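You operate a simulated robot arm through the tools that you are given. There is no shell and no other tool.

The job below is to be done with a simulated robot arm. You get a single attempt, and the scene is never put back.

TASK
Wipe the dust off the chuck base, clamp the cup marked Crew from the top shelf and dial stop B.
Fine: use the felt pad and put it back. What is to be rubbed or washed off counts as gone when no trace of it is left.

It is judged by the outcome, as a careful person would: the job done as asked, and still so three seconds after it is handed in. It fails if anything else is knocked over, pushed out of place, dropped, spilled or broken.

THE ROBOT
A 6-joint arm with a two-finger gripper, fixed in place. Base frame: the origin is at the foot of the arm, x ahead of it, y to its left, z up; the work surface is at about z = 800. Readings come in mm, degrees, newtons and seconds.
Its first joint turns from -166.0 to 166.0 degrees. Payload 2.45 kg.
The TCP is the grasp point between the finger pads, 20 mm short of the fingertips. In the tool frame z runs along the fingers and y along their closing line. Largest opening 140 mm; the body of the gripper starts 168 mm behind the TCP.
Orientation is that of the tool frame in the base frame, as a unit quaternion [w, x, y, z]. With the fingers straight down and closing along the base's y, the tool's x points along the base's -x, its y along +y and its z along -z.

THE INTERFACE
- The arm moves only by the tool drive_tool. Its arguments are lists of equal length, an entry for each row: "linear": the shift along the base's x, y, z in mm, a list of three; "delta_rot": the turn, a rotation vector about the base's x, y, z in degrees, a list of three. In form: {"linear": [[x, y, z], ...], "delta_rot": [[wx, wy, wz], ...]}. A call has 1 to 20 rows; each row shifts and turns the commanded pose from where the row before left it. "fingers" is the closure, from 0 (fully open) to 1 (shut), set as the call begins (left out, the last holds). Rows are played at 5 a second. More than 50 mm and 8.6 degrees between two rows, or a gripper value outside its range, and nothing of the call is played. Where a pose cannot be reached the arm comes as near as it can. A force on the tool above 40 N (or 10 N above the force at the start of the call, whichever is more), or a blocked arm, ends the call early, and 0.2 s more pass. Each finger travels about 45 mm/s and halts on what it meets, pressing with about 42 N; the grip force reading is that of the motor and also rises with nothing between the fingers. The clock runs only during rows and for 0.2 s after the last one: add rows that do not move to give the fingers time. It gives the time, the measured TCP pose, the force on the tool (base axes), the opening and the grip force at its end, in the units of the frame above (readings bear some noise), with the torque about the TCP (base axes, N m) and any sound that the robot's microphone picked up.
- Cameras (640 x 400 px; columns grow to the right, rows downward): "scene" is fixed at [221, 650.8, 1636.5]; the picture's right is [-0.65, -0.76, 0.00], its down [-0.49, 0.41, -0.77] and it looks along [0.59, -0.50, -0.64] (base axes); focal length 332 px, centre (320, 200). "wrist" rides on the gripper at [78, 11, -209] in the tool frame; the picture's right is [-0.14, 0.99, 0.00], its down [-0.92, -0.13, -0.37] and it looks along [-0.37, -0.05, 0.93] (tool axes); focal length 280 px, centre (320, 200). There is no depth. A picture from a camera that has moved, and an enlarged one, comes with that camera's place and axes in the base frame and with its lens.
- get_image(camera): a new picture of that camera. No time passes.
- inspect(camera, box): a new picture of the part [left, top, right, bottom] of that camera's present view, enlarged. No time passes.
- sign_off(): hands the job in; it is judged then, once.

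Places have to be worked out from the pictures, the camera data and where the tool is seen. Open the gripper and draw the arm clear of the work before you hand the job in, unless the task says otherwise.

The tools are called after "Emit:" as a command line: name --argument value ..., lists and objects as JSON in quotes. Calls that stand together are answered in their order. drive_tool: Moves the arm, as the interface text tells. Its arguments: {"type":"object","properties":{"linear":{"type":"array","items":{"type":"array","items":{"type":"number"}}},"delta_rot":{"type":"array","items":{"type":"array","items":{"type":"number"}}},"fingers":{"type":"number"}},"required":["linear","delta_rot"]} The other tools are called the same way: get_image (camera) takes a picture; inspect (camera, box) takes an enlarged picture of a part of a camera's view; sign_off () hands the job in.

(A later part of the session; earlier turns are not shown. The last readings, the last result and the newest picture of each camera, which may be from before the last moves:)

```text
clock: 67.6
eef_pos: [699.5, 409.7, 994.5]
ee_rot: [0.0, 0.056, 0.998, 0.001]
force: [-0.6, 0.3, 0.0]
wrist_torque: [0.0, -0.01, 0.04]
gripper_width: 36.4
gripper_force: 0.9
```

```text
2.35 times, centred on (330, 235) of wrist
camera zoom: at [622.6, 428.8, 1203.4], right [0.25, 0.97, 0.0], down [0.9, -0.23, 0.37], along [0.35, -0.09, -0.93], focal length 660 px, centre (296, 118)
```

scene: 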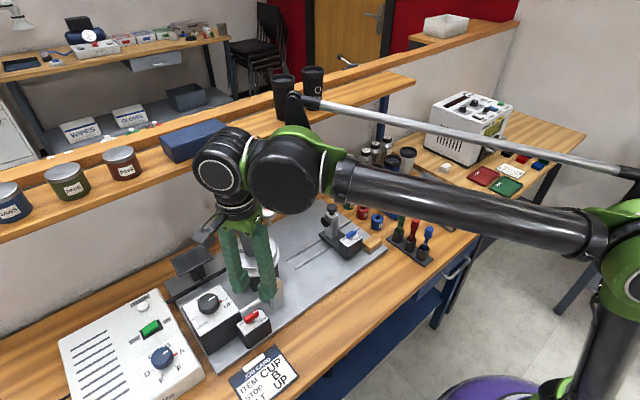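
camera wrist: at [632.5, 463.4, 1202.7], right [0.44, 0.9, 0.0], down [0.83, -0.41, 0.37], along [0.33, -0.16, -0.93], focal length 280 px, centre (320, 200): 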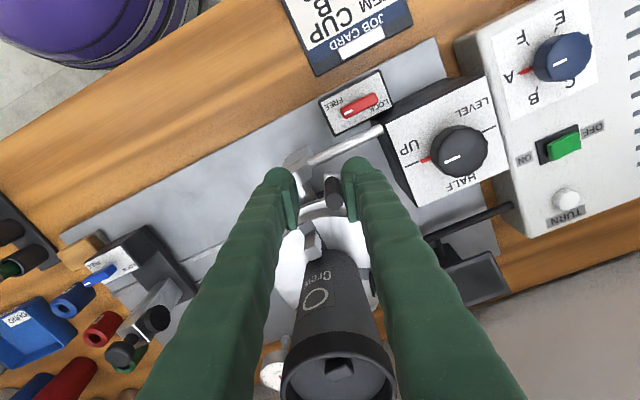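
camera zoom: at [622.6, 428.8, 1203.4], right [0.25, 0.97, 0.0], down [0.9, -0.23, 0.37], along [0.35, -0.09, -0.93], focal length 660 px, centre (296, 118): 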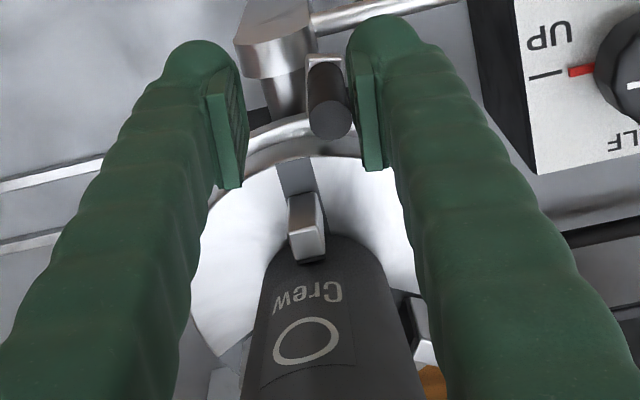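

Still no resistance. I continue in 2° steps until it tightens.

Emit:
drive_tool --linear '[[-0.3, -3.2, 0], [-0.2, -3.2, 0], [-0.1, -3.2, 0], [0, -3.2, 0], [0.1, -3.2, 0], [0.2, -3.2, 0], [0.3, -3.2, 0], [0, 0, 0]]' --delta_rot '[[0, 0, 2], [0, 0, 2], [0, 0, 2], [0, 0, 2], [0, 0, 2], [0, 0, 2], [0, 0, 2], [0, 0, 0]]'

Emit:
inspect --camera "scene" --box '[200, 190, 320, 300]'

Emit:
inspect --camera "wrist" --box '[250, 150, 410, 320]'

```text
clock: 69.4
eef_pos: [698.4, 387.9, 994.0]
ee_rot: [-0.001, -0.066, 0.998, 0.0]
force: [0.6, 1.7, 0.1]
wrist_torque: [0.03, 0.0, -0.01]
gripper_width: 37.0
gripper_force: 0.7
```

```text
3.64 times, centred on (260, 245) of scene
camera zoom: at [221.0, 650.8, 1636.5], right [-0.65, -0.76, 0.0], down [-0.49, 0.41, -0.77], along [0.59, -0.5, -0.64], focal length 1208 px, centre (538, 36)
```

zoom: 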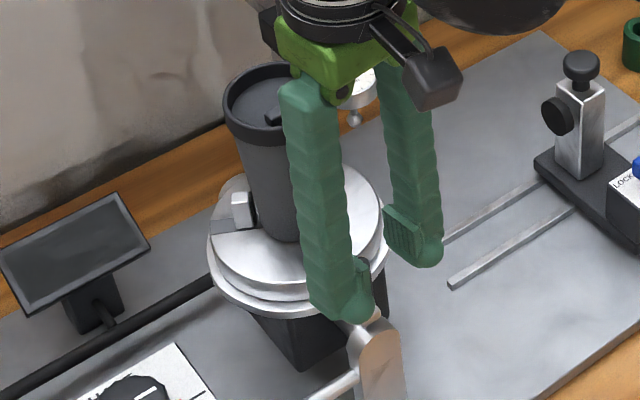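

```text
2.35 times, centred on (330, 235) of wrist
camera zoom: at [620.1, 387.4, 1203.7], right [0.01, 1.0, 0.0], down [0.93, -0.01, 0.37], along [0.37, 0.0, -0.93], focal length 660 px, centre (296, 118)
```

zoom: 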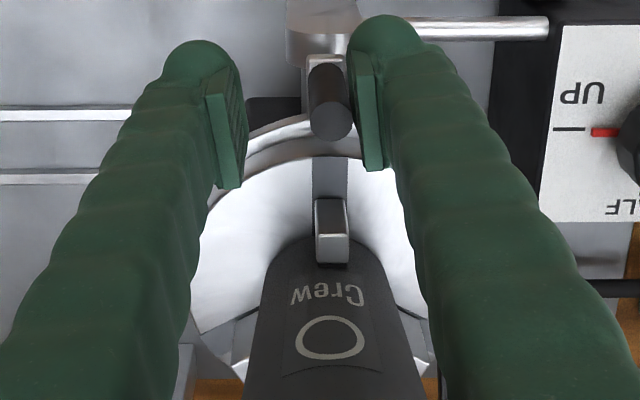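

Force is still small (1.7 N); the jaws are very near the cup. I continue in 2° steps.

Emit:
drive_tool --linear '[[0.5, -3.16, 0], [0.6, -3.14, 0], [0.7, -3.1, 0], [0.8, -3.1, 0], [0.9, -3.06, 0], [0, 0, 0]]' --delta_rot '[[0, 0, 2], [0, 0, 2], [0, 0, 2], [0, 0, 2], [0, 0, 2], [0, 0, 0]]'

Emit:
inspect --camera "scene" --box '[200, 190, 320, 300]'

Emit:
inspect --camera "wrist" --box '[250, 150, 410, 320]'

```text
clock: 70.8
eef_pos: [701.8, 370.8, 993.9]
ee_rot: [-0.001, -0.152, 0.988, 0.0]
force: [-1.5, 3.3, -0.3]
wrist_torque: [0.0, 0.01, 0.02]
gripper_width: 38.5
gripper_force: 1.9
```

```text
3.64 times, centred on (260, 245) of scene
camera zoom: at [221.0, 650.8, 1636.5], right [-0.65, -0.76, 0.0], down [-0.49, 0.41, -0.77], along [0.59, -0.5, -0.64], focal length 1208 px, centre (538, 36)
```

zoom: 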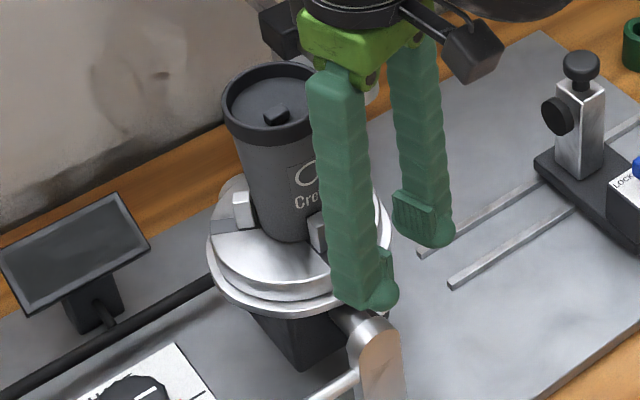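

```text
2.35 times, centred on (330, 235) of wrist
camera zoom: at [624.5, 358.3, 1203.3], right [-0.17, 0.99, 0.0], down [0.92, 0.16, 0.37], along [0.36, 0.06, -0.93], focal length 660 px, centre (296, 118)
```

zoom: 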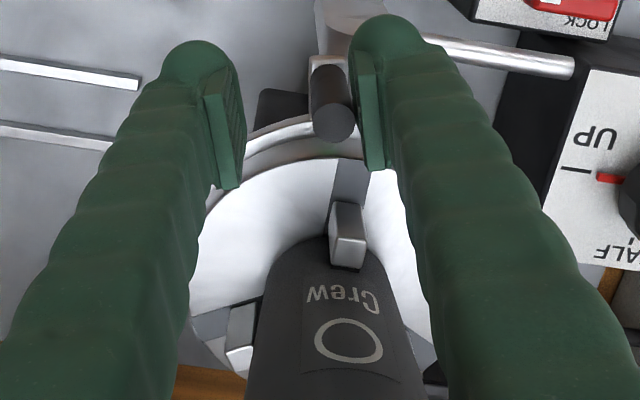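

The resistance is beginning to rise (3 N, finger yielding slightly). I continue a little further.

Emit:
drive_tool --linear '[[1.05, -3.03, 0], [1.15, -3.0, 0], [1.25, -2.95, 0], [0, 0, 0]]' --delta_rot '[[0, 0, 2], [0, 0, 2], [0, 0, 2], [0, 0, 0]]'

Emit:
inspect --camera "scene" --box '[200, 190, 320, 300]'

Emit:
inspect --camera "wrist" --box '[250, 150, 410, 320]'

```text
clock: 71.8
eef_pos: [706.4, 362.4, 995.0]
ee_rot: [-0.001, -0.203, 0.979, 0.0]
force: [-0.4, 7.5, 1.5]
wrist_torque: [0.11, -0.01, 0.02]
gripper_width: 41.5
gripper_force: 3.6
```

```text
3.64 times, centred on (260, 245) of scene
camera zoom: at [221.0, 650.8, 1636.5], right [-0.65, -0.76, 0.0], down [-0.49, 0.41, -0.77], along [0.59, -0.5, -0.64], focal length 1208 px, centre (538, 36)
```

zoom: 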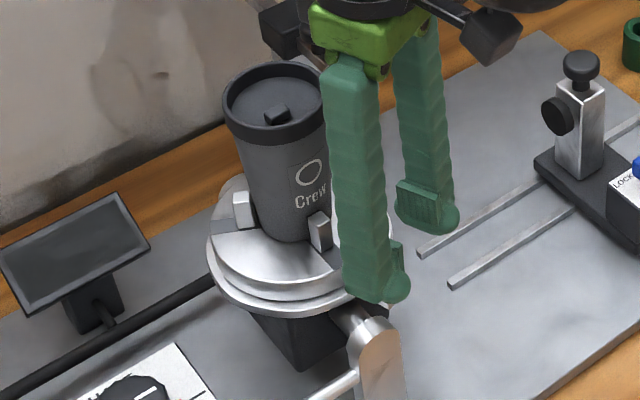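

```text
2.35 times, centred on (330, 235) of wrist
camera zoom: at [629.7, 341.8, 1203.6], right [-0.27, 0.96, 0.0], down [0.9, 0.25, 0.37], along [0.35, 0.1, -0.93], focal length 660 px, centre (296, 118)
```

zoom: 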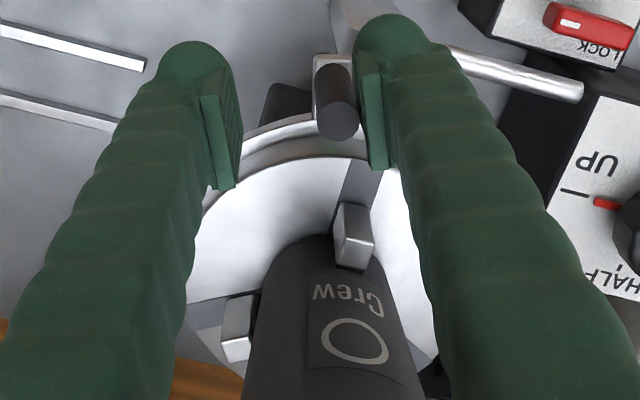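

The jaws have reached the cup and the handle is now resisting, with the finger acting as a soft spring. I push a few more degrees to tighten it.

Emit:
drive_tool --linear '[[1.35, -2.9, 0], [1.45, -2.85, 0], [1.55, -2.8, 0], [1.65, -2.75, 0], [0, 0, 0]]' --delta_rot '[[0, 0, 2], [0, 0, 2], [0, 0, 2], [0, 0, 2], [0, 0, 0]]'

Emit:
inspect --camera "scene" --box '[200, 190, 320, 300]'

Emit:
inspect --camera "wrist" --box '[250, 150, 410, 320]'

```text
clock: 73.0
eef_pos: [710.6, 352.5, 994.5]
ee_rot: [-0.002, -0.272, 0.962, -0.001]
force: [-9.3, 12.4, -3.8]
wrist_torque: [-0.08, 0.16, 0.17]
gripper_width: 47.4
gripper_force: 7.9
```

```text
3.64 times, centred on (260, 245) of scene
camera zoom: at [221.0, 650.8, 1636.5], right [-0.65, -0.76, 0.0], down [-0.49, 0.41, -0.77], along [0.59, -0.5, -0.64], focal length 1208 px, centre (538, 36)
```

zoom: 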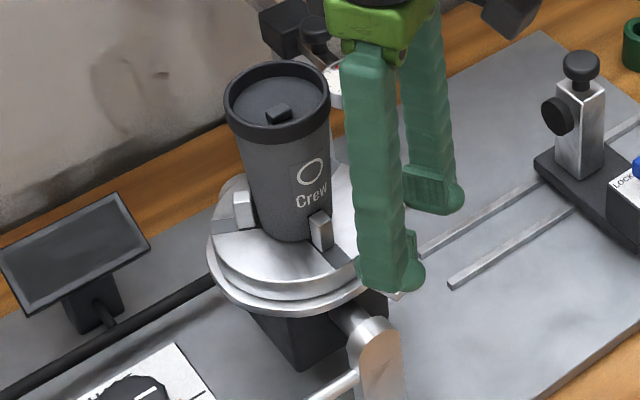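

```text
2.35 times, centred on (330, 235) of wrist
camera zoom: at [639.3, 319.6, 1204.0], right [-0.4, 0.92, 0.0], down [0.85, 0.37, 0.37], along [0.34, 0.15, -0.93], focal length 660 px, centre (296, 118)
```

zoom: 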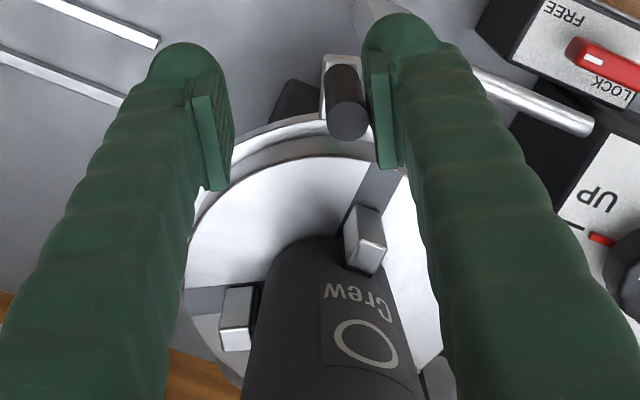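

About 15 N now with the jaws against the cup. I tighten somewhat more.

Emit:
drive_tool --linear '[[1.74, -2.68, 0], [1.83, -2.62, 0], [1.92, -2.56, 0], [2.0, -2.5, 0], [0, 0, 0]]' --delta_rot '[[0, 0, 2], [0, 0, 2], [0, 0, 2], [0, 0, 2], [0, 0, 0]]'

Emit:
inspect --camera "scene" --box '[200, 190, 320, 300]'

Emit:
inspect --camera "wrist" --box '[250, 150, 410, 320]'

```text
clock: 74.2
eef_pos: [717.8, 340.9, 994.1]
ee_rot: [-0.002, -0.337, 0.941, -0.001]
force: [-10.0, 12.5, 4.2]
wrist_torque: [0.12, 0.26, 0.12]
gripper_width: 47.8
gripper_force: 8.5
```

```text
3.64 times, centred on (260, 245) of scene
camera zoom: at [221.0, 650.8, 1636.5], right [-0.65, -0.76, 0.0], down [-0.49, 0.41, -0.77], along [0.59, -0.5, -0.64], focal length 1208 px, centre (538, 36)
```

zoom: 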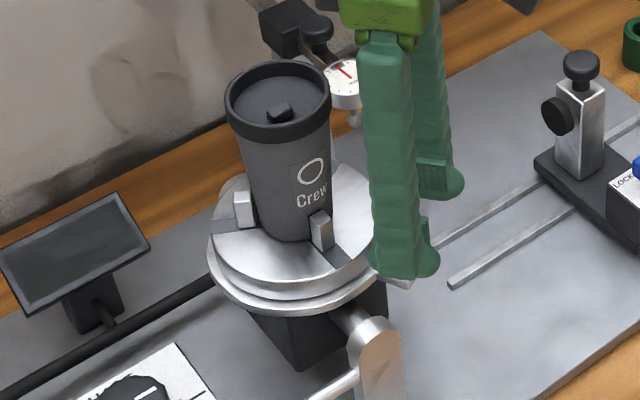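

```text
2.35 times, centred on (330, 235) of wrist
camera zoom: at [651.2, 299.4, 1203.4], right [-0.52, 0.85, 0.0], down [0.79, 0.49, 0.37], along [0.31, 0.19, -0.93], focal length 660 px, centre (296, 118)
```

zoom: 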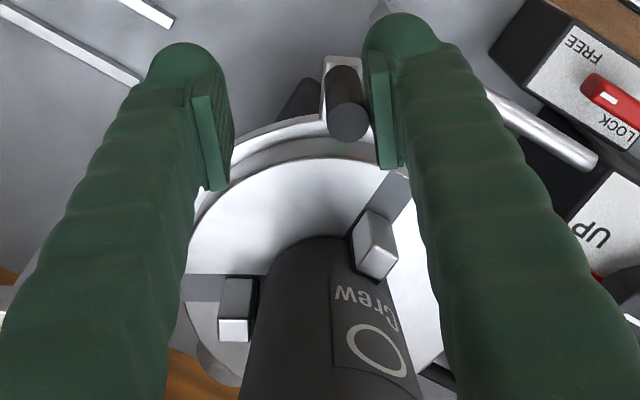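

The handle kept turning at about 16 N. I look closely at the jaws against the cup.

Emit:
inspect --camera "scene" --box '[225, 220, 285, 265]'

Emit:
inspect --camera "wrist" --box '[290, 200, 380, 320]'

```text
8.89 times, centred on (255, 242) of scene
camera zoom: at [221.0, 650.8, 1636.5], right [-0.65, -0.76, 0.0], down [-0.49, 0.41, -0.77], along [0.59, -0.5, -0.64], focal length 2954 px, centre (898, -178)
```

zoom: 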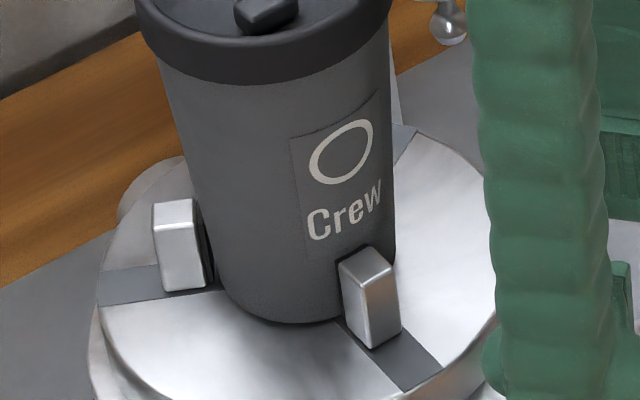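

```text
3.33 times, centred on (335, 260) of wrist
camera zoom: at [651.2, 299.4, 1203.4], right [-0.52, 0.85, 0.0], down [0.79, 0.49, 0.37], along [0.31, 0.19, -0.93], focal length 935 px, centre (270, 0)
```

zoom: 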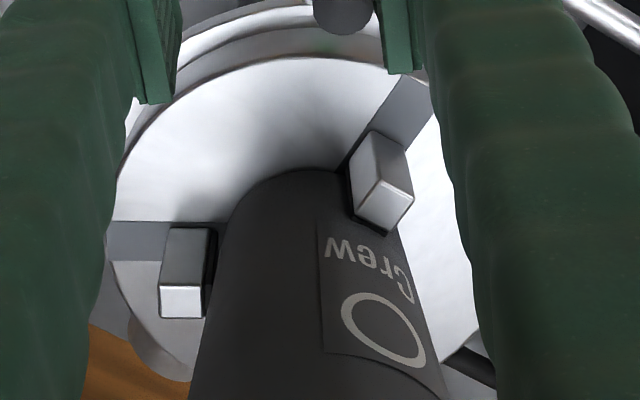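

The jaws look to be at or nearly at the cup. I tighten further to see whether it firms up.

Emit:
drive_tool --linear '[[2.1, -2.41, 0], [2.18, -2.34, 0], [2.26, -2.26, 0], [2.34, -2.18, 0], [0, 0, 0]]' --delta_rot '[[0, 0, 2], [0, 0, 2], [0, 0, 2], [0, 0, 2], [0, 0, 0]]'

Emit:
inspect --camera "scene" --box '[225, 220, 285, 265]'

Emit:
inspect --camera "wrist" --box '[250, 150, 410, 320]'

```text
clock: 75.4
eef_pos: [726.5, 333.0, 995.1]
ee_rot: [0.0, -0.403, 0.915, 0.0]
force: [-18.1, 9.1, -2.2]
wrist_torque: [-0.05, 0.26, 0.33]
gripper_width: 49.6
gripper_force: 10.0
```

```text
8.89 times, centred on (255, 242) of scene
camera zoom: at [221.0, 650.8, 1636.5], right [-0.65, -0.76, 0.0], down [-0.49, 0.41, -0.77], along [0.59, -0.5, -0.64], focal length 2954 px, centre (898, -178)
```

zoom: 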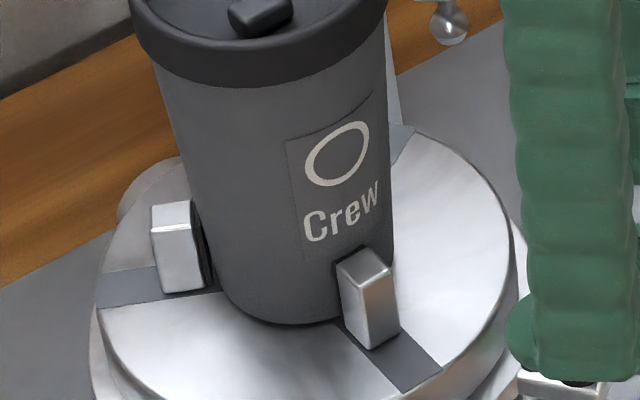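

```text
2.35 times, centred on (330, 235) of wrist
camera zoom: at [667.0, 281.4, 1203.8], right [-0.64, 0.77, 0.0], down [0.72, 0.59, 0.37], along [0.28, 0.23, -0.93], focal length 660 px, centre (296, 118)
```

zoom: 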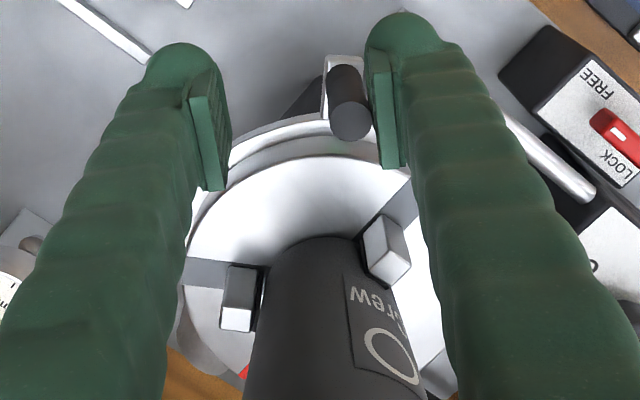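

Force is now about 20 N and rising, jaws no longer moving: it's tightening. I give it a bit more.

Emit:
drive_tool --linear '[[2.42, -2.1, 0], [2.49, -2.01, 0], [2.56, -1.93, 0], [2.62, -1.84, 0], [0, 0, 0]]' --delta_rot '[[0, 0, 2], [0, 0, 2], [0, 0, 2], [0, 0, 2], [0, 0, 0]]'

Emit:
inspect --camera "scene" --box '[225, 220, 285, 265]'

Emit:
inspect --camera "wrist" --box '[250, 150, 410, 320]'

```text
clock: 76.6
eef_pos: [737.6, 322.9, 994.4]
ee_rot: [-0.001, -0.466, 0.885, 0.0]
force: [-18.0, 7.2, -1.4]
wrist_torque: [-0.09, 0.28, 0.26]
gripper_width: 49.1
gripper_force: 9.1
```

```text
8.89 times, centred on (255, 242) of scene
camera zoom: at [221.0, 650.8, 1636.5], right [-0.65, -0.76, 0.0], down [-0.49, 0.41, -0.77], along [0.59, -0.5, -0.64], focal length 2954 px, centre (898, -178)
```

zoom: 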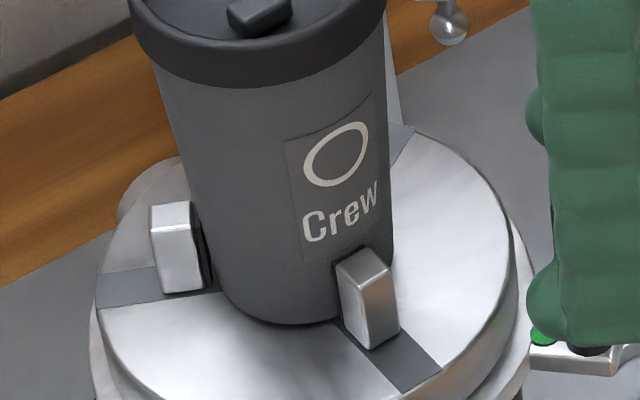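

```text
2.35 times, centred on (330, 235) of wrist
camera zoom: at [684.5, 265.6, 1203.8], right [-0.74, 0.67, 0.0], down [0.63, 0.69, 0.37], along [0.25, 0.27, -0.93], focal length 660 px, centre (296, 118)
```

zoom: 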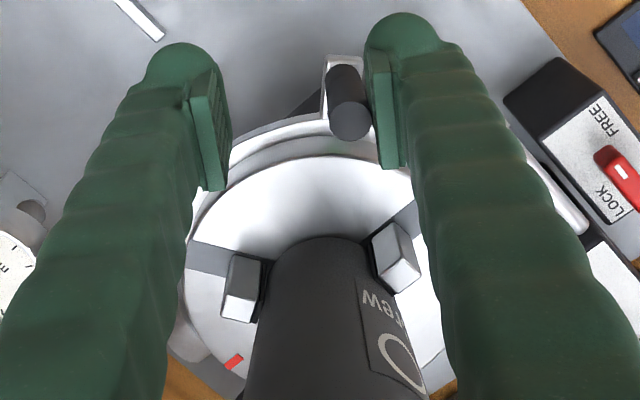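

A green spot has come into view near the handle's arm. I look at it more closely.

Emit:
inspect --camera "scene" --box '[275, 240, 315, 275]'

Emit:
get_image --camera "wrist"

Emit:
inspect --camera "wrist" --box '[300, 140, 360, 220]'

```text
11.43 times, centred on (295, 258) of scene
camera zoom: at [221.0, 650.8, 1636.5], right [-0.65, -0.76, 0.0], down [-0.49, 0.41, -0.77], along [0.59, -0.5, -0.64], focal length 3798 px, centre (606, -457)
```

zoom: 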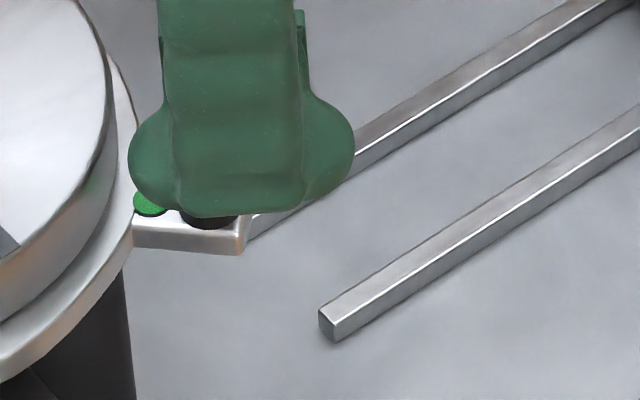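

```text
taken
camera wrist: at [684.5, 265.6, 1203.8], right [-0.74, 0.67, 0.0], down [0.63, 0.69, 0.37], along [0.25, 0.27, -0.93], focal length 280 px, centre (320, 200)
```

wrist: 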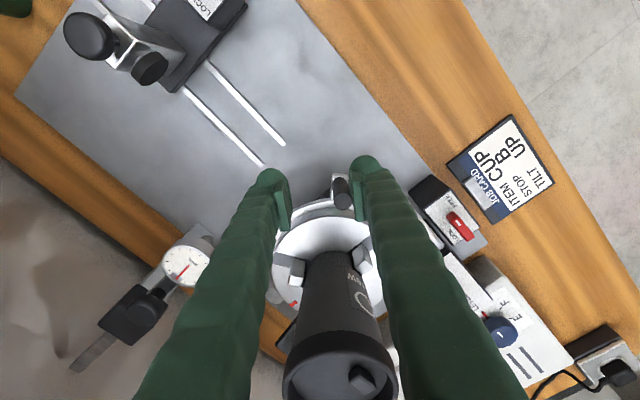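

```text
5.00 times, centred on (330, 180) of wrist
camera zoom: at [684.5, 265.6, 1203.8], right [-0.74, 0.67, 0.0], down [0.63, 0.69, 0.37], along [0.25, 0.27, -0.93], focal length 1402 px, centre (270, 300)
```

zoom: 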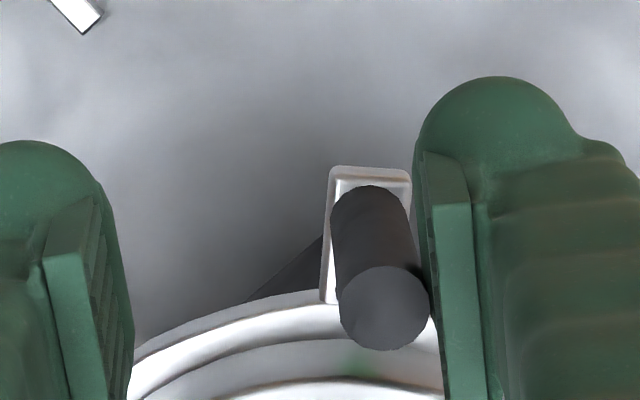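

The dot on the handle's arm has changed from dark to green, so the clamp indicates tight. I relieve the fork back to centre it on the grip, leaving the handle where it is.

Emit:
drive_tool --linear '[[-2.56, 1.93, 0], [-2.49, 2.01, 0], [-2.42, 2.1, 0], [-2.34, 2.18, 0], [-2.26, 2.26, 0], [0, 0, 0]]' --delta_rot '[[0, 0, -2], [0, 0, -2], [0, 0, -2], [0, 0, -2], [0, 0, -2], [0, 0, 0]]'

Emit:
inspect --camera "scene" --box '[225, 205, 315, 285]'

Emit:
inspect --camera "wrist" --box '[250, 150, 410, 320]'

```text
clock: 78.0
eef_pos: [725.7, 334.2, 993.9]
ee_rot: [-0.001, -0.387, 0.922, -0.001]
force: [0.2, 0.7, -0.3]
wrist_torque: [0.04, -0.03, 0.02]
gripper_width: 36.3
gripper_force: 0.1
```

```text
5.00 times, centred on (270, 245) of scene
camera zoom: at [221.0, 650.8, 1636.5], right [-0.65, -0.76, 0.0], down [-0.49, 0.41, -0.77], along [0.59, -0.5, -0.64], focal length 1662 px, centre (570, -25)
```

zoom: 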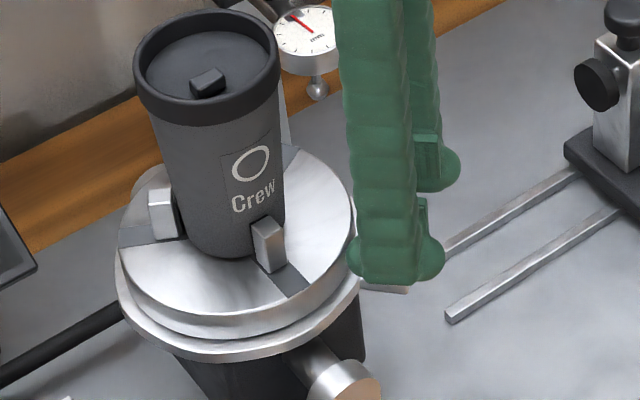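

```text
2.35 times, centred on (330, 235) of wrist
camera zoom: at [664.0, 286.3, 1203.8], right [-0.61, 0.79, 0.0], down [0.74, 0.57, 0.37], along [0.29, 0.22, -0.93], focal length 660 px, centre (296, 118)
```

zoom: 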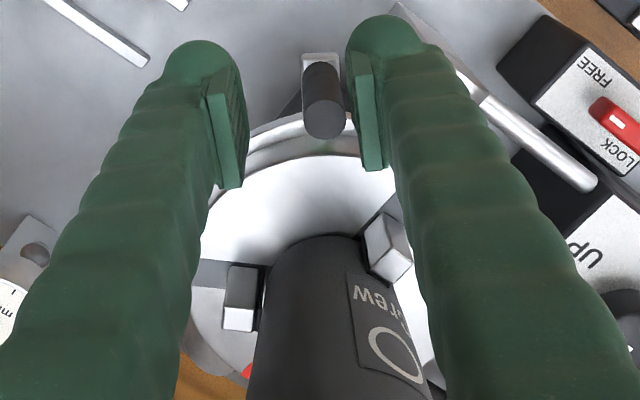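

Unloaded; the handle stayed. I lift straight off and check the indicator.

Emit:
drive_tool --linear '[[0, 0, 15], [0, 0, 30], [0, 0, 40], [-30, -20, 20], [-40, -20, 0]]' --delta_rot '[[0, 0, 0], [0, 0, 0], [0, 0, 0], [0, 0, 0], [0, 0, 0]]'

Emit:
get_image --camera "wrist"

Emit:
inspect --camera "scene" --box '[215, 190, 325, 290]'

```text
clock: 79.2
eef_pos: [655.4, 294.4, 1097.8]
ee_rot: [0.0, -0.387, 0.922, 0.0]
force: [0.3, -0.5, -0.4]
wrist_torque: [-0.06, 0.1, 0.0]
gripper_width: 36.6
gripper_force: 0.0
```

```text
taken
camera wrist: at [592.9, 245.4, 1306.9], right [-0.61, 0.79, 0.0], down [0.74, 0.57, 0.37], along [0.29, 0.22, -0.93], focal length 280 px, centre (320, 200)
```

wrist: 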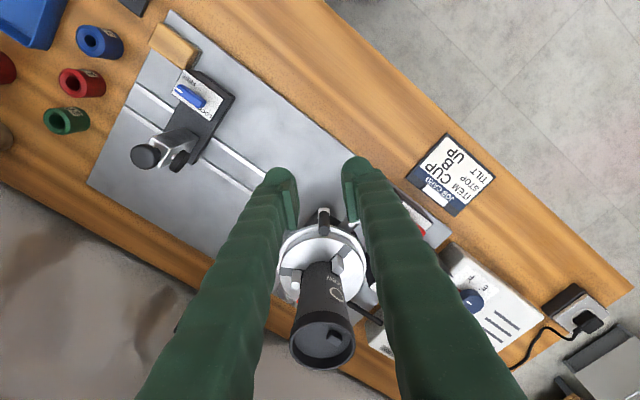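

```text
4.00 times, centred on (270, 240) of scene
camera zoom: at [221.0, 650.8, 1636.5], right [-0.65, -0.76, 0.0], down [-0.49, 0.41, -0.77], along [0.59, -0.5, -0.64], focal length 1329 px, centre (520, 40)
```

zoom: 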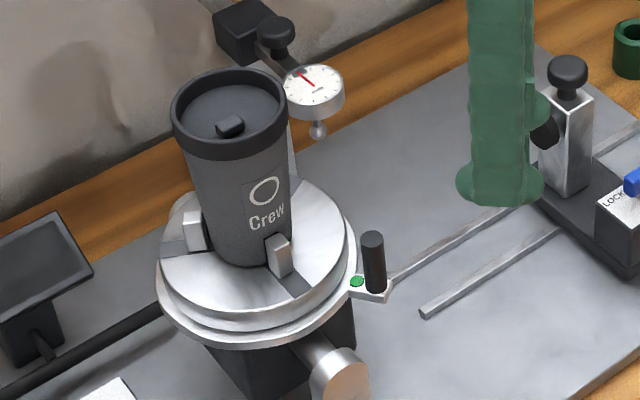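

Indicator is green, cup upright and clamped. Now for the stop dial at about (716, 693, top 891): I go around the cup, set the yaw and a 15° outward tilt for reach, and stop above the knob.

Emit:
drive_tool --linear '[[-4, 40, -10], [-4, 40, -10], [-4, 40, -10], [-4, 40, -10], [2, 40, -12], [2, 40, -12], [2, 40, -12], [2, 40, -12], [17, 20, 0], [17, 20, 0], [17.5, 20, -5], [17.5, 19, -5], [0, 0, 0]]' --delta_rot '[[0, 0, -7.875], [0, 0, -7.875], [0, 0, -7.875], [0, 0, -7.875], [0, 0, 0], [0, 0, 0], [0, 0, 0], [0, 0, 0], [1.81, -7.28, 0], [1.81, -7.28, 0], [0, 0, 0], [0, 0, 0], [0, 0, 0]]' --fingers 0.4

Emit:
get_image --camera "wrist"

Emit:
get_image --camera "scene"

```text
clock: 82.0
eef_pos: [717.1, 694.6, 1001.5]
ee_rot: [0.128, -0.121, 0.984, 0.016]
force: [0.4, -0.6, -0.1]
wrist_torque: [0.02, 0.01, 0.0]
gripper_width: 84.2
gripper_force: 0.0
```

```text
taken
camera wrist: at [588.4, 673.4, 1183.5], right [-0.11, 0.99, 0.04], down [0.8, 0.07, 0.59], along [0.59, 0.09, -0.8], focal length 280 px, centre (320, 200)
```

wrist: 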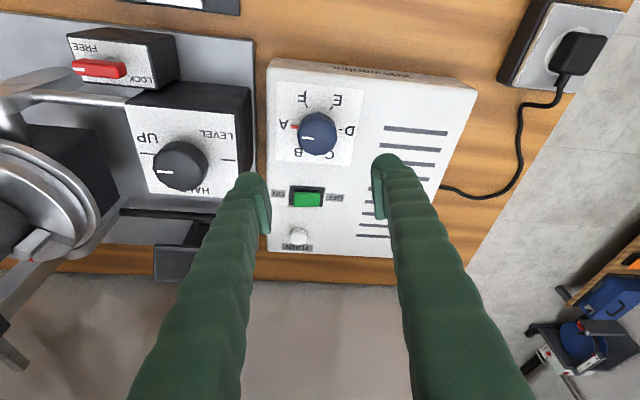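

```text
taken
```

scene: 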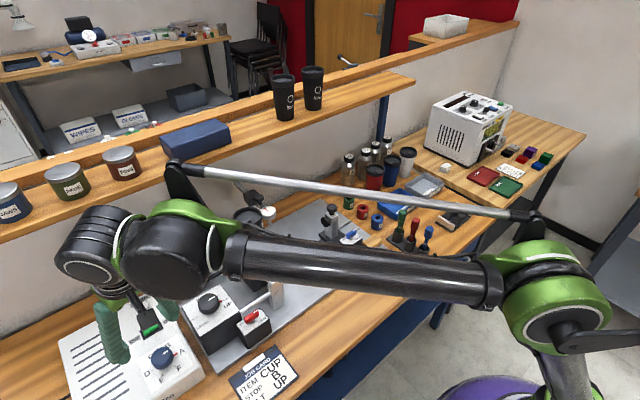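

I'm above the panel. I enlarge the knob to refine its position and height.

Emit:
inspect --camera "wrist" --box '[260, 70, 380, 180]'

Emit:
inspect --camera "scene" --box '[120, 320, 220, 400]'

```text
3.64 times, centred on (320, 125) of wrist
camera zoom: at [588.4, 673.4, 1183.5], right [-0.11, 0.99, 0.04], down [0.8, 0.07, 0.59], along [0.59, 0.09, -0.8], focal length 1020 px, centre (320, 473)
```

zoom: 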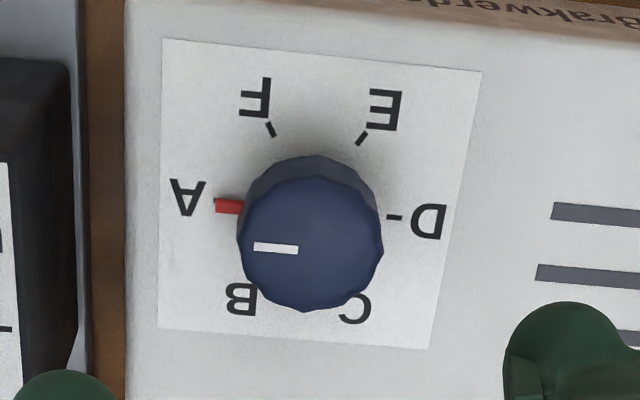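

```text
5.00 times, centred on (170, 360) of scene
camera zoom: at [221.0, 650.8, 1636.5], right [-0.65, -0.76, 0.0], down [-0.49, 0.41, -0.77], along [0.59, -0.5, -0.64], focal length 1662 px, centre (1070, -600)
```

zoom: 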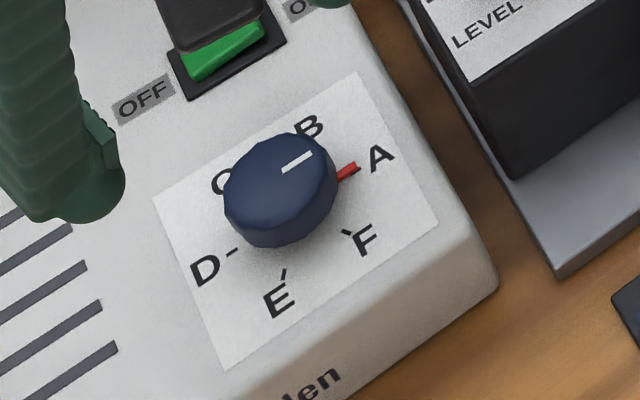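

Knob top centre refined to about (719, 695, 886), diameter 45 mm, panel at z about 860. I narrow the opening to 70 mm and descend around it.

Emit:
drive_tool --linear '[[2, 0.5, -20], [0, 0, -30], [0, 0, -30], [0, 0, -18], [0, 0, -8], [0, 0, -4], [0, 0, 0]]' --delta_rot '[[0, 0, 0], [0, 0, 0], [0, 0, 0], [0, 0, 0], [0, 0, 0], [0, 0, 0], [0, 0, 0]]' --fingers 0.5

Emit:
get_image --camera "wrist"

Emit:
inspect --camera "scene" --box '[100, 290, 240, 400]'

```text
clock: 83.6
eef_pos: [719.2, 694.6, 889.6]
ee_rot: [0.128, -0.121, 0.984, 0.016]
force: [0.5, 0.0, -0.3]
wrist_torque: [0.01, -0.01, 0.0]
gripper_width: 69.7
gripper_force: 0.1
```

```text
taken
camera wrist: at [591.3, 673.2, 1072.2], right [-0.11, 0.99, 0.04], down [0.8, 0.07, 0.59], along [0.59, 0.09, -0.8], focal length 280 px, centre (320, 200)
```

wrist: 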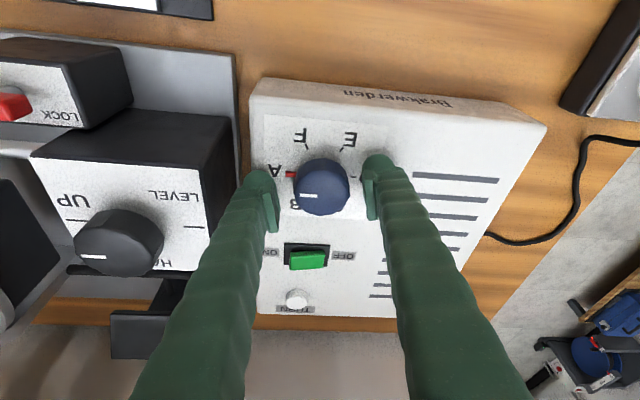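

```text
3.64 times, centred on (170, 345) of scene
camera zoom: at [221.0, 650.8, 1636.5], right [-0.65, -0.76, 0.0], down [-0.49, 0.41, -0.77], along [0.59, -0.5, -0.64], focal length 1208 px, centre (866, -327)
```

zoom: 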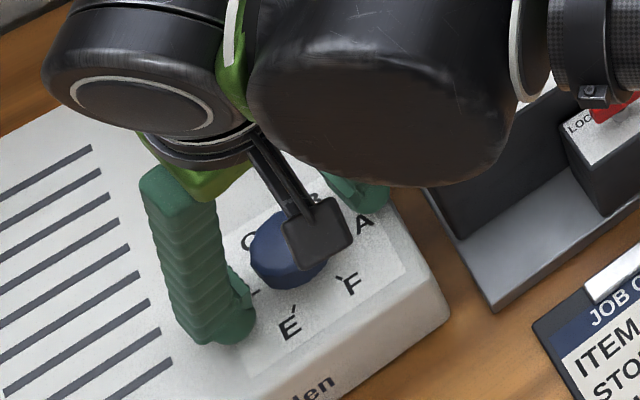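

Fingers are either side of the knob. I close on it.

Emit:
drive_tool --linear '[[0, 0, 0], [0, 0, 0], [0, 0, 0], [0, 0, 0]]' --delta_rot '[[0, 0, 0], [0, 0, 0], [0, 0, 0], [0, 0, 0]]' --fingers 1.0

```text
clock: 84.6
eef_pos: [717.6, 695.8, 891.1]
ee_rot: [0.129, -0.121, 0.984, 0.017]
force: [-3.6, 27.8, 7.3]
wrist_torque: [0.31, 0.27, -0.17]
gripper_width: 42.6
gripper_force: 45.2
```

There's a 28 N side load in y: the knob's centre is a bit further to +y. I shift about 1.4 mm to relieve it.

Emit:
drive_tool --linear '[[-0.1, 0.7, 0], [-0.1, 0.7, 0], [0, 0, 0]]' --delta_rot '[[0, 0, 0], [0, 0, 0], [0, 0, 0]]'

```text
clock: 85.4
eef_pos: [718.3, 695.3, 889.3]
ee_rot: [0.128, -0.121, 0.984, 0.015]
force: [-18.1, 15.8, -13.0]
wrist_torque: [0.16, 0.86, -0.12]
gripper_width: 42.4
gripper_force: 45.3
```

Emit:
drive_tool --linear '[[-0.7, 0.8, 0.3], [0, 0, 0], [0, 0, 0]]' --delta_rot '[[0, 0, 0], [0, 0, 0], [0, 0, 0]]'

Emit:
get_image --camera "wrist"

```text
clock: 86.2
eef_pos: [718.6, 695.8, 891.3]
ee_rot: [0.128, -0.12, 0.984, 0.014]
force: [-18.7, 0.3, -15.8]
wrist_torque: [0.07, 0.05, -0.08]
gripper_width: 42.5
gripper_force: 45.0
```

```text
taken
camera wrist: at [590.5, 675.5, 1072.4], right [-0.11, 0.99, 0.03], down [0.8, 0.07, 0.59], along [0.59, 0.09, -0.8], focal length 280 px, centre (320, 200)
```

wrist: 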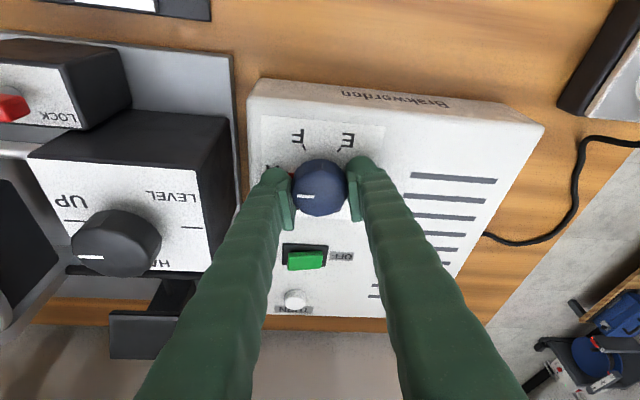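

Emit:
drive_tool --linear '[[-0.8, 0, -0.6], [0, 0, 0]]' --delta_rot '[[0, 0, 0], [0, 0, 0]]'

```text
clock: 86.8
eef_pos: [719.1, 696.9, 891.1]
ee_rot: [0.128, -0.12, 0.984, 0.016]
force: [-10.2, -1.9, -7.4]
wrist_torque: [0.0, 0.13, -0.06]
gripper_width: 42.4
gripper_force: 44.9
```

Loads are small now. I turn the knob +30° (counter-clockwise from above) and check.

Emit:
drive_tool --linear '[[0, 0, 0], [0, 0, 0], [0, 0, 0], [0, 0, 0], [0, 0, 0], [0, 0, 0], [0, 0, 0]]' --delta_rot '[[0, 0, 5], [0, 0, 5], [0, 0, 5], [0, 0, 5], [0, 0, 5], [0, 0, 5], [0, 0, 0]]'

Emit:
get_image --camera "wrist"

```text
clock: 88.4
eef_pos: [717.7, 698.3, 890.6]
ee_rot: [0.12, -0.373, 0.919, 0.049]
force: [6.5, 23.3, -1.6]
wrist_torque: [0.23, -0.18, -0.07]
gripper_width: 42.5
gripper_force: 45.1
```

```text
taken
camera wrist: at [617.1, 615.5, 1072.5], right [-0.59, 0.8, 0.04], down [0.66, 0.46, 0.59], along [0.46, 0.38, -0.8], focal length 280 px, centre (320, 200)
```

wrist: 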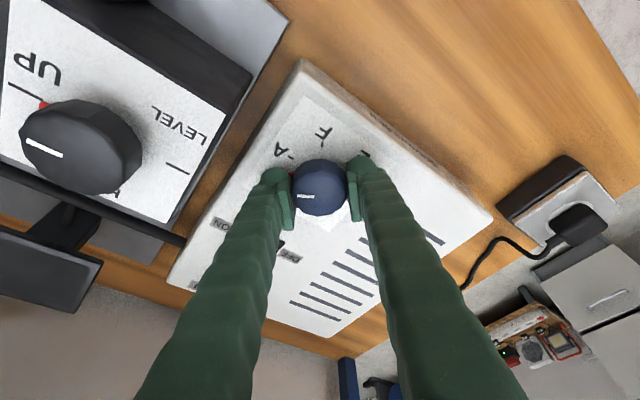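

The knob follows. I relieve the y load slightly and turn the remaining 30°.

Emit:
drive_tool --linear '[[0, 1.0, 0], [0, 0, 0], [0, 0, 0], [0, 0, 0], [0, 0, 0], [0, 0, 0], [0, 0, 0], [0, 0, 0]]' --delta_rot '[[0, 0, 0], [0, 0, 5], [0, 0, 5], [0, 0, 5], [0, 0, 5], [0, 0, 5], [0, 0, 5], [0, 0, 0]]'

Emit:
get_image --camera "wrist"

Emit:
inspect --camera "wrist" --box '[250, 120, 390, 240]'

```text
clock: 90.2
eef_pos: [714.3, 698.8, 890.2]
ee_rot: [0.102, -0.597, 0.792, 0.078]
force: [-23.4, 17.9, -7.6]
wrist_torque: [0.58, 0.25, -0.08]
gripper_width: 42.2
gripper_force: 44.8
```

```text
taken
camera wrist: at [670.0, 576.7, 1072.8], right [-0.92, 0.4, 0.04], down [0.34, 0.73, 0.59], along [0.21, 0.55, -0.81], focal length 280 px, centre (320, 200)
```

wrist: 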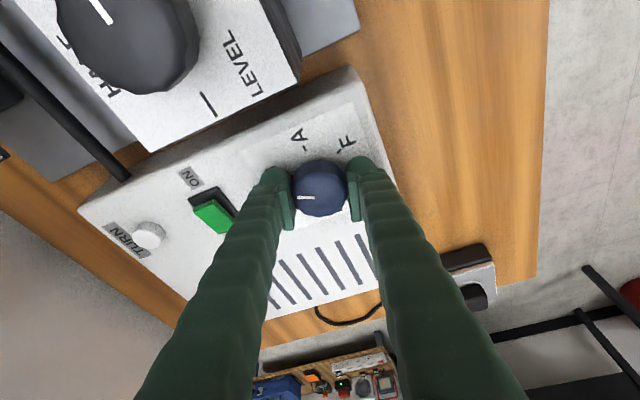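

```text
3.33 times, centred on (320, 180) of wrist
camera zoom: at [670.0, 576.7, 1072.8], right [-0.92, 0.4, 0.04], down [0.34, 0.73, 0.59], along [0.21, 0.55, -0.81], focal length 935 px, centre (320, 267)
```

zoom: 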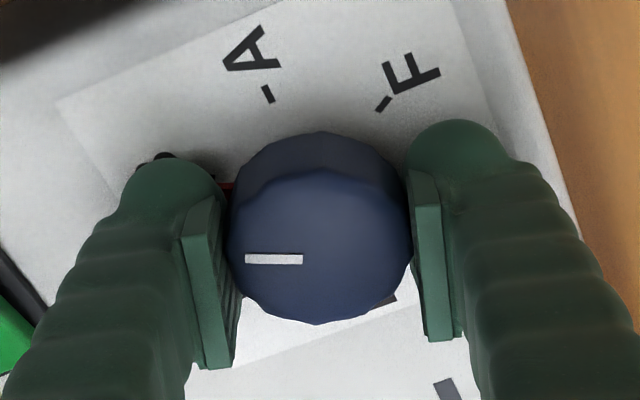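

The pointer seems to be at B, under the finger. I release with a modest opening and lift off to check.

Emit:
drive_tool --linear '[[0, 0, 0], [0, 0, 0], [0, 0, 0], [0, 0, 10], [0, 0, 25], [0, 0, 35], [-10, -20, 35]]' --delta_rot '[[0, 0, 0], [0, 0, 0], [0, 0, 0], [0, 0, 0], [0, 0, 0], [0, 0, 0], [0, 0, 0]]' --fingers 0.55

Emit:
get_image --camera "wrist"

Emit:
inspect --camera "wrist" --box '[250, 60, 390, 200]'

```text
clock: 91.8
eef_pos: [708.0, 676.3, 993.0]
ee_rot: [0.104, -0.597, 0.792, 0.078]
force: [-0.9, 0.5, 0.2]
wrist_torque: [-0.01, 0.02, -0.01]
gripper_width: 62.9
gripper_force: 0.0
```

```text
taken
camera wrist: at [661.8, 555.0, 1176.7], right [-0.92, 0.4, 0.04], down [0.34, 0.73, 0.59], along [0.21, 0.55, -0.8], focal length 280 px, centre (320, 200)
```

wrist: 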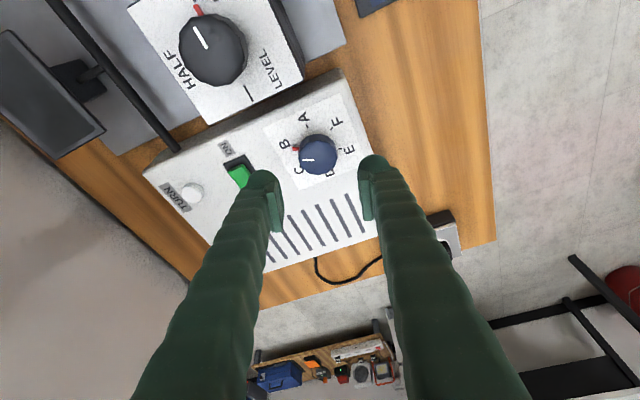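

```text
2.86 times, centred on (320, 130) of wrist
camera zoom: at [661.8, 555.0, 1176.7], right [-0.92, 0.4, 0.04], down [0.34, 0.73, 0.59], along [0.21, 0.55, -0.8], focal length 801 px, centre (320, 400)
```

zoom: 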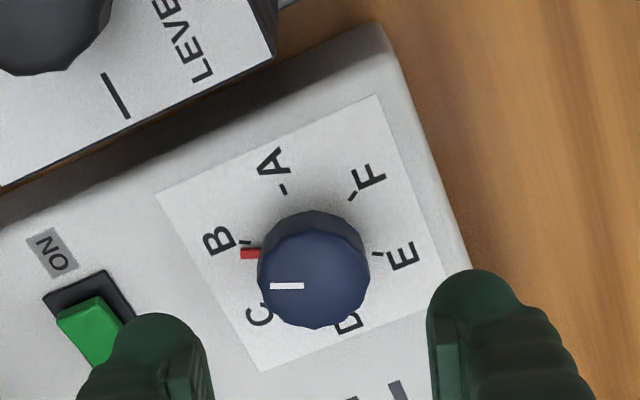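

The red pointer is at B, though maybe slightly past the tick. I move the arm aside so the scene camera can see the dial unobstructed.

Emit:
drive_tool --linear '[[-30, -35, 15], [-30, -40, 15], [-30, -40, 15], [-30, -40, 15], [-20, -40, 15], [-10, -40, 10], [0, -40, 0], [0, -40, 0]]' --delta_rot '[[0, 0, 0], [0, 0, 0], [0, 0, 0], [0, 0, 0], [0, 0, 0], [0, 0, 0], [0, 0, 0], [0, 0, 0]]'

Emit:
get_image --camera "scene"

Emit:
inspect --camera "scene" --box '[130, 325, 200, 385]'

Emit:
get_image --camera "wrist"

```text
refused: row 2 steps farther than a row can; nothing moved
```

```text
taken
```

scene: 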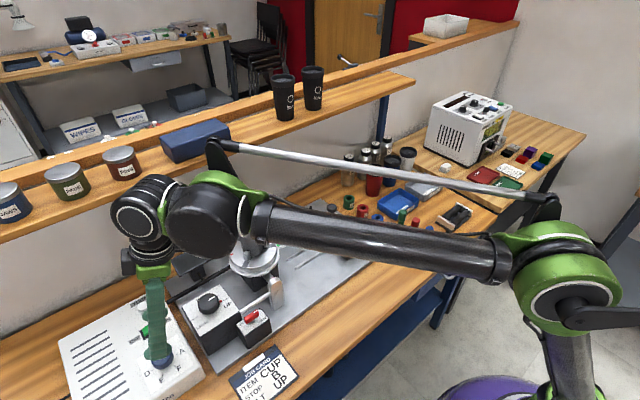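

```text
6.67 times, centred on (165, 355) of scene
camera zoom: at [221.0, 650.8, 1636.5], right [-0.65, -0.76, 0.0], down [-0.49, 0.41, -0.77], along [0.59, -0.5, -0.64], focal length 2215 px, centre (1353, -833)
```

zoom: 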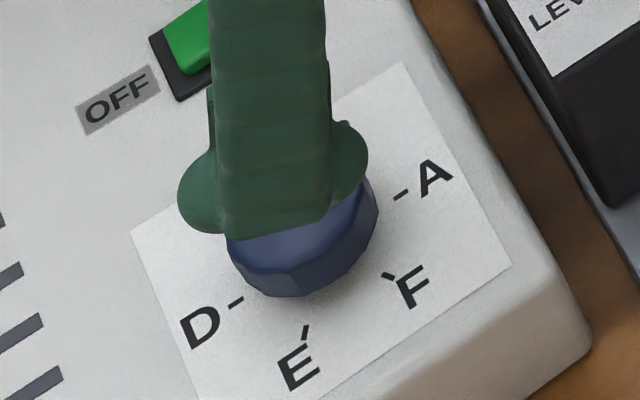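

```text
taken
camera wrist: at [661.8, 555.0, 1176.7], right [-0.92, 0.4, 0.04], down [0.34, 0.73, 0.59], along [0.21, 0.55, -0.8], focal length 280 px, centre (320, 200)
```

wrist: 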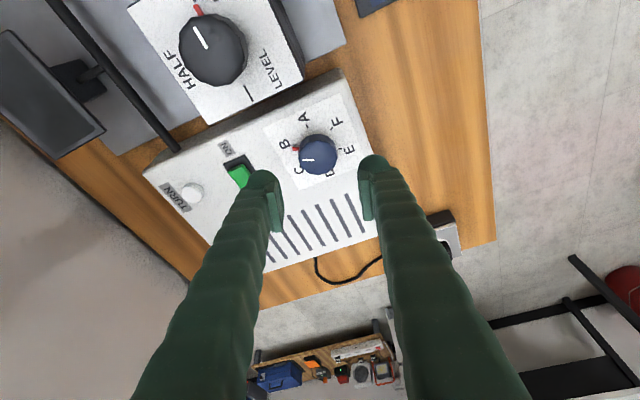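

The step was too long per row; I repeat it with shorter ones, keeping clear of the cup by moving back toward the base first.

Emit:
drive_tool --linear '[[-35, -20, 10], [-35, -20, 10], [-35, -20, 10], [-35, -20, 10], [-20, -35, 10], [0, -40, 5], [0, -40, 0]]' --delta_rot '[[0, 0, 0], [0, 0, 0], [0, 0, 0], [0, 0, 0], [0, 0, 0], [0, 0, 0], [0, 0, 0]]'

Emit:
inspect --camera "scene" --box '[130, 325, 200, 385]'

Emit:
get_image --camera "wrist"

Emit:
get_image --camera "scene"

```text
clock: 93.4
eef_pos: [547.2, 482.7, 1051.7]
ee_rot: [0.103, -0.596, 0.793, 0.077]
force: [-0.5, 0.7, -0.9]
wrist_torque: [-0.05, 0.04, -0.01]
gripper_width: 62.8
gripper_force: 0.1
```

```text
6.67 times, centred on (165, 355) of scene
camera zoom: at [221.0, 650.8, 1636.5], right [-0.65, -0.76, 0.0], down [-0.49, 0.41, -0.77], along [0.59, -0.5, -0.64], focal length 2215 px, centre (1353, -833)
```

zoom: 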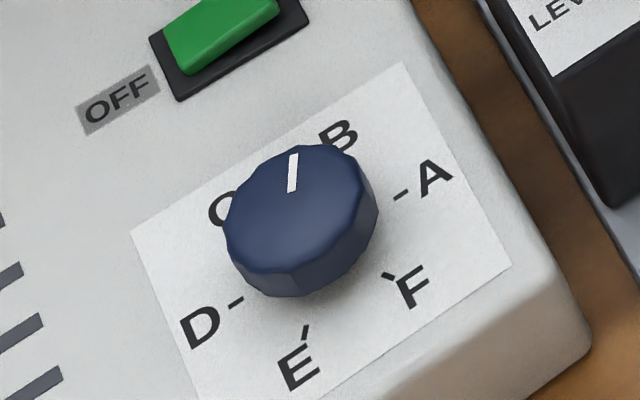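

```text
taken
camera wrist: at [501.6, 360.9, 1233.1], right [-0.92, 0.4, 0.04], down [0.34, 0.73, 0.59], along [0.21, 0.55, -0.81], focal length 280 px, centre (320, 200)
```

wrist: 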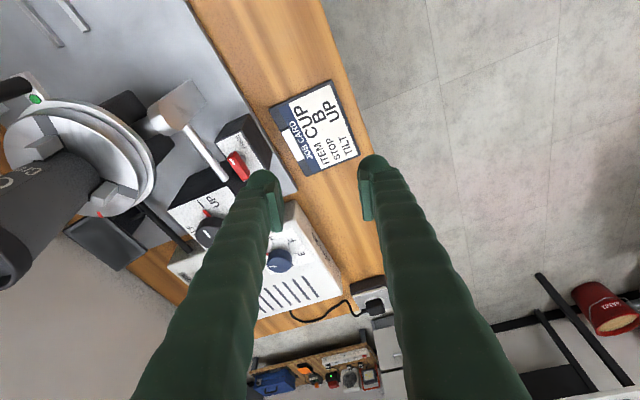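

```text
taken
```

scene: 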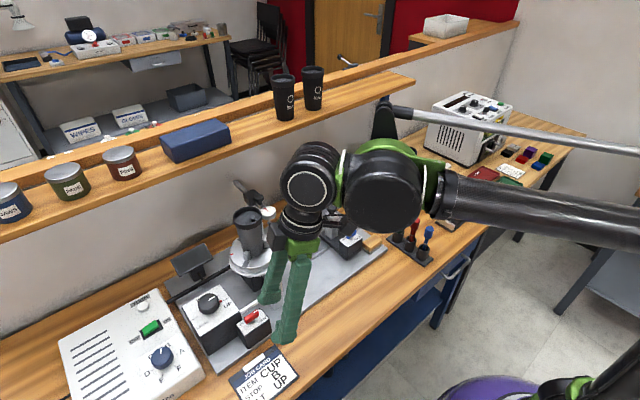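

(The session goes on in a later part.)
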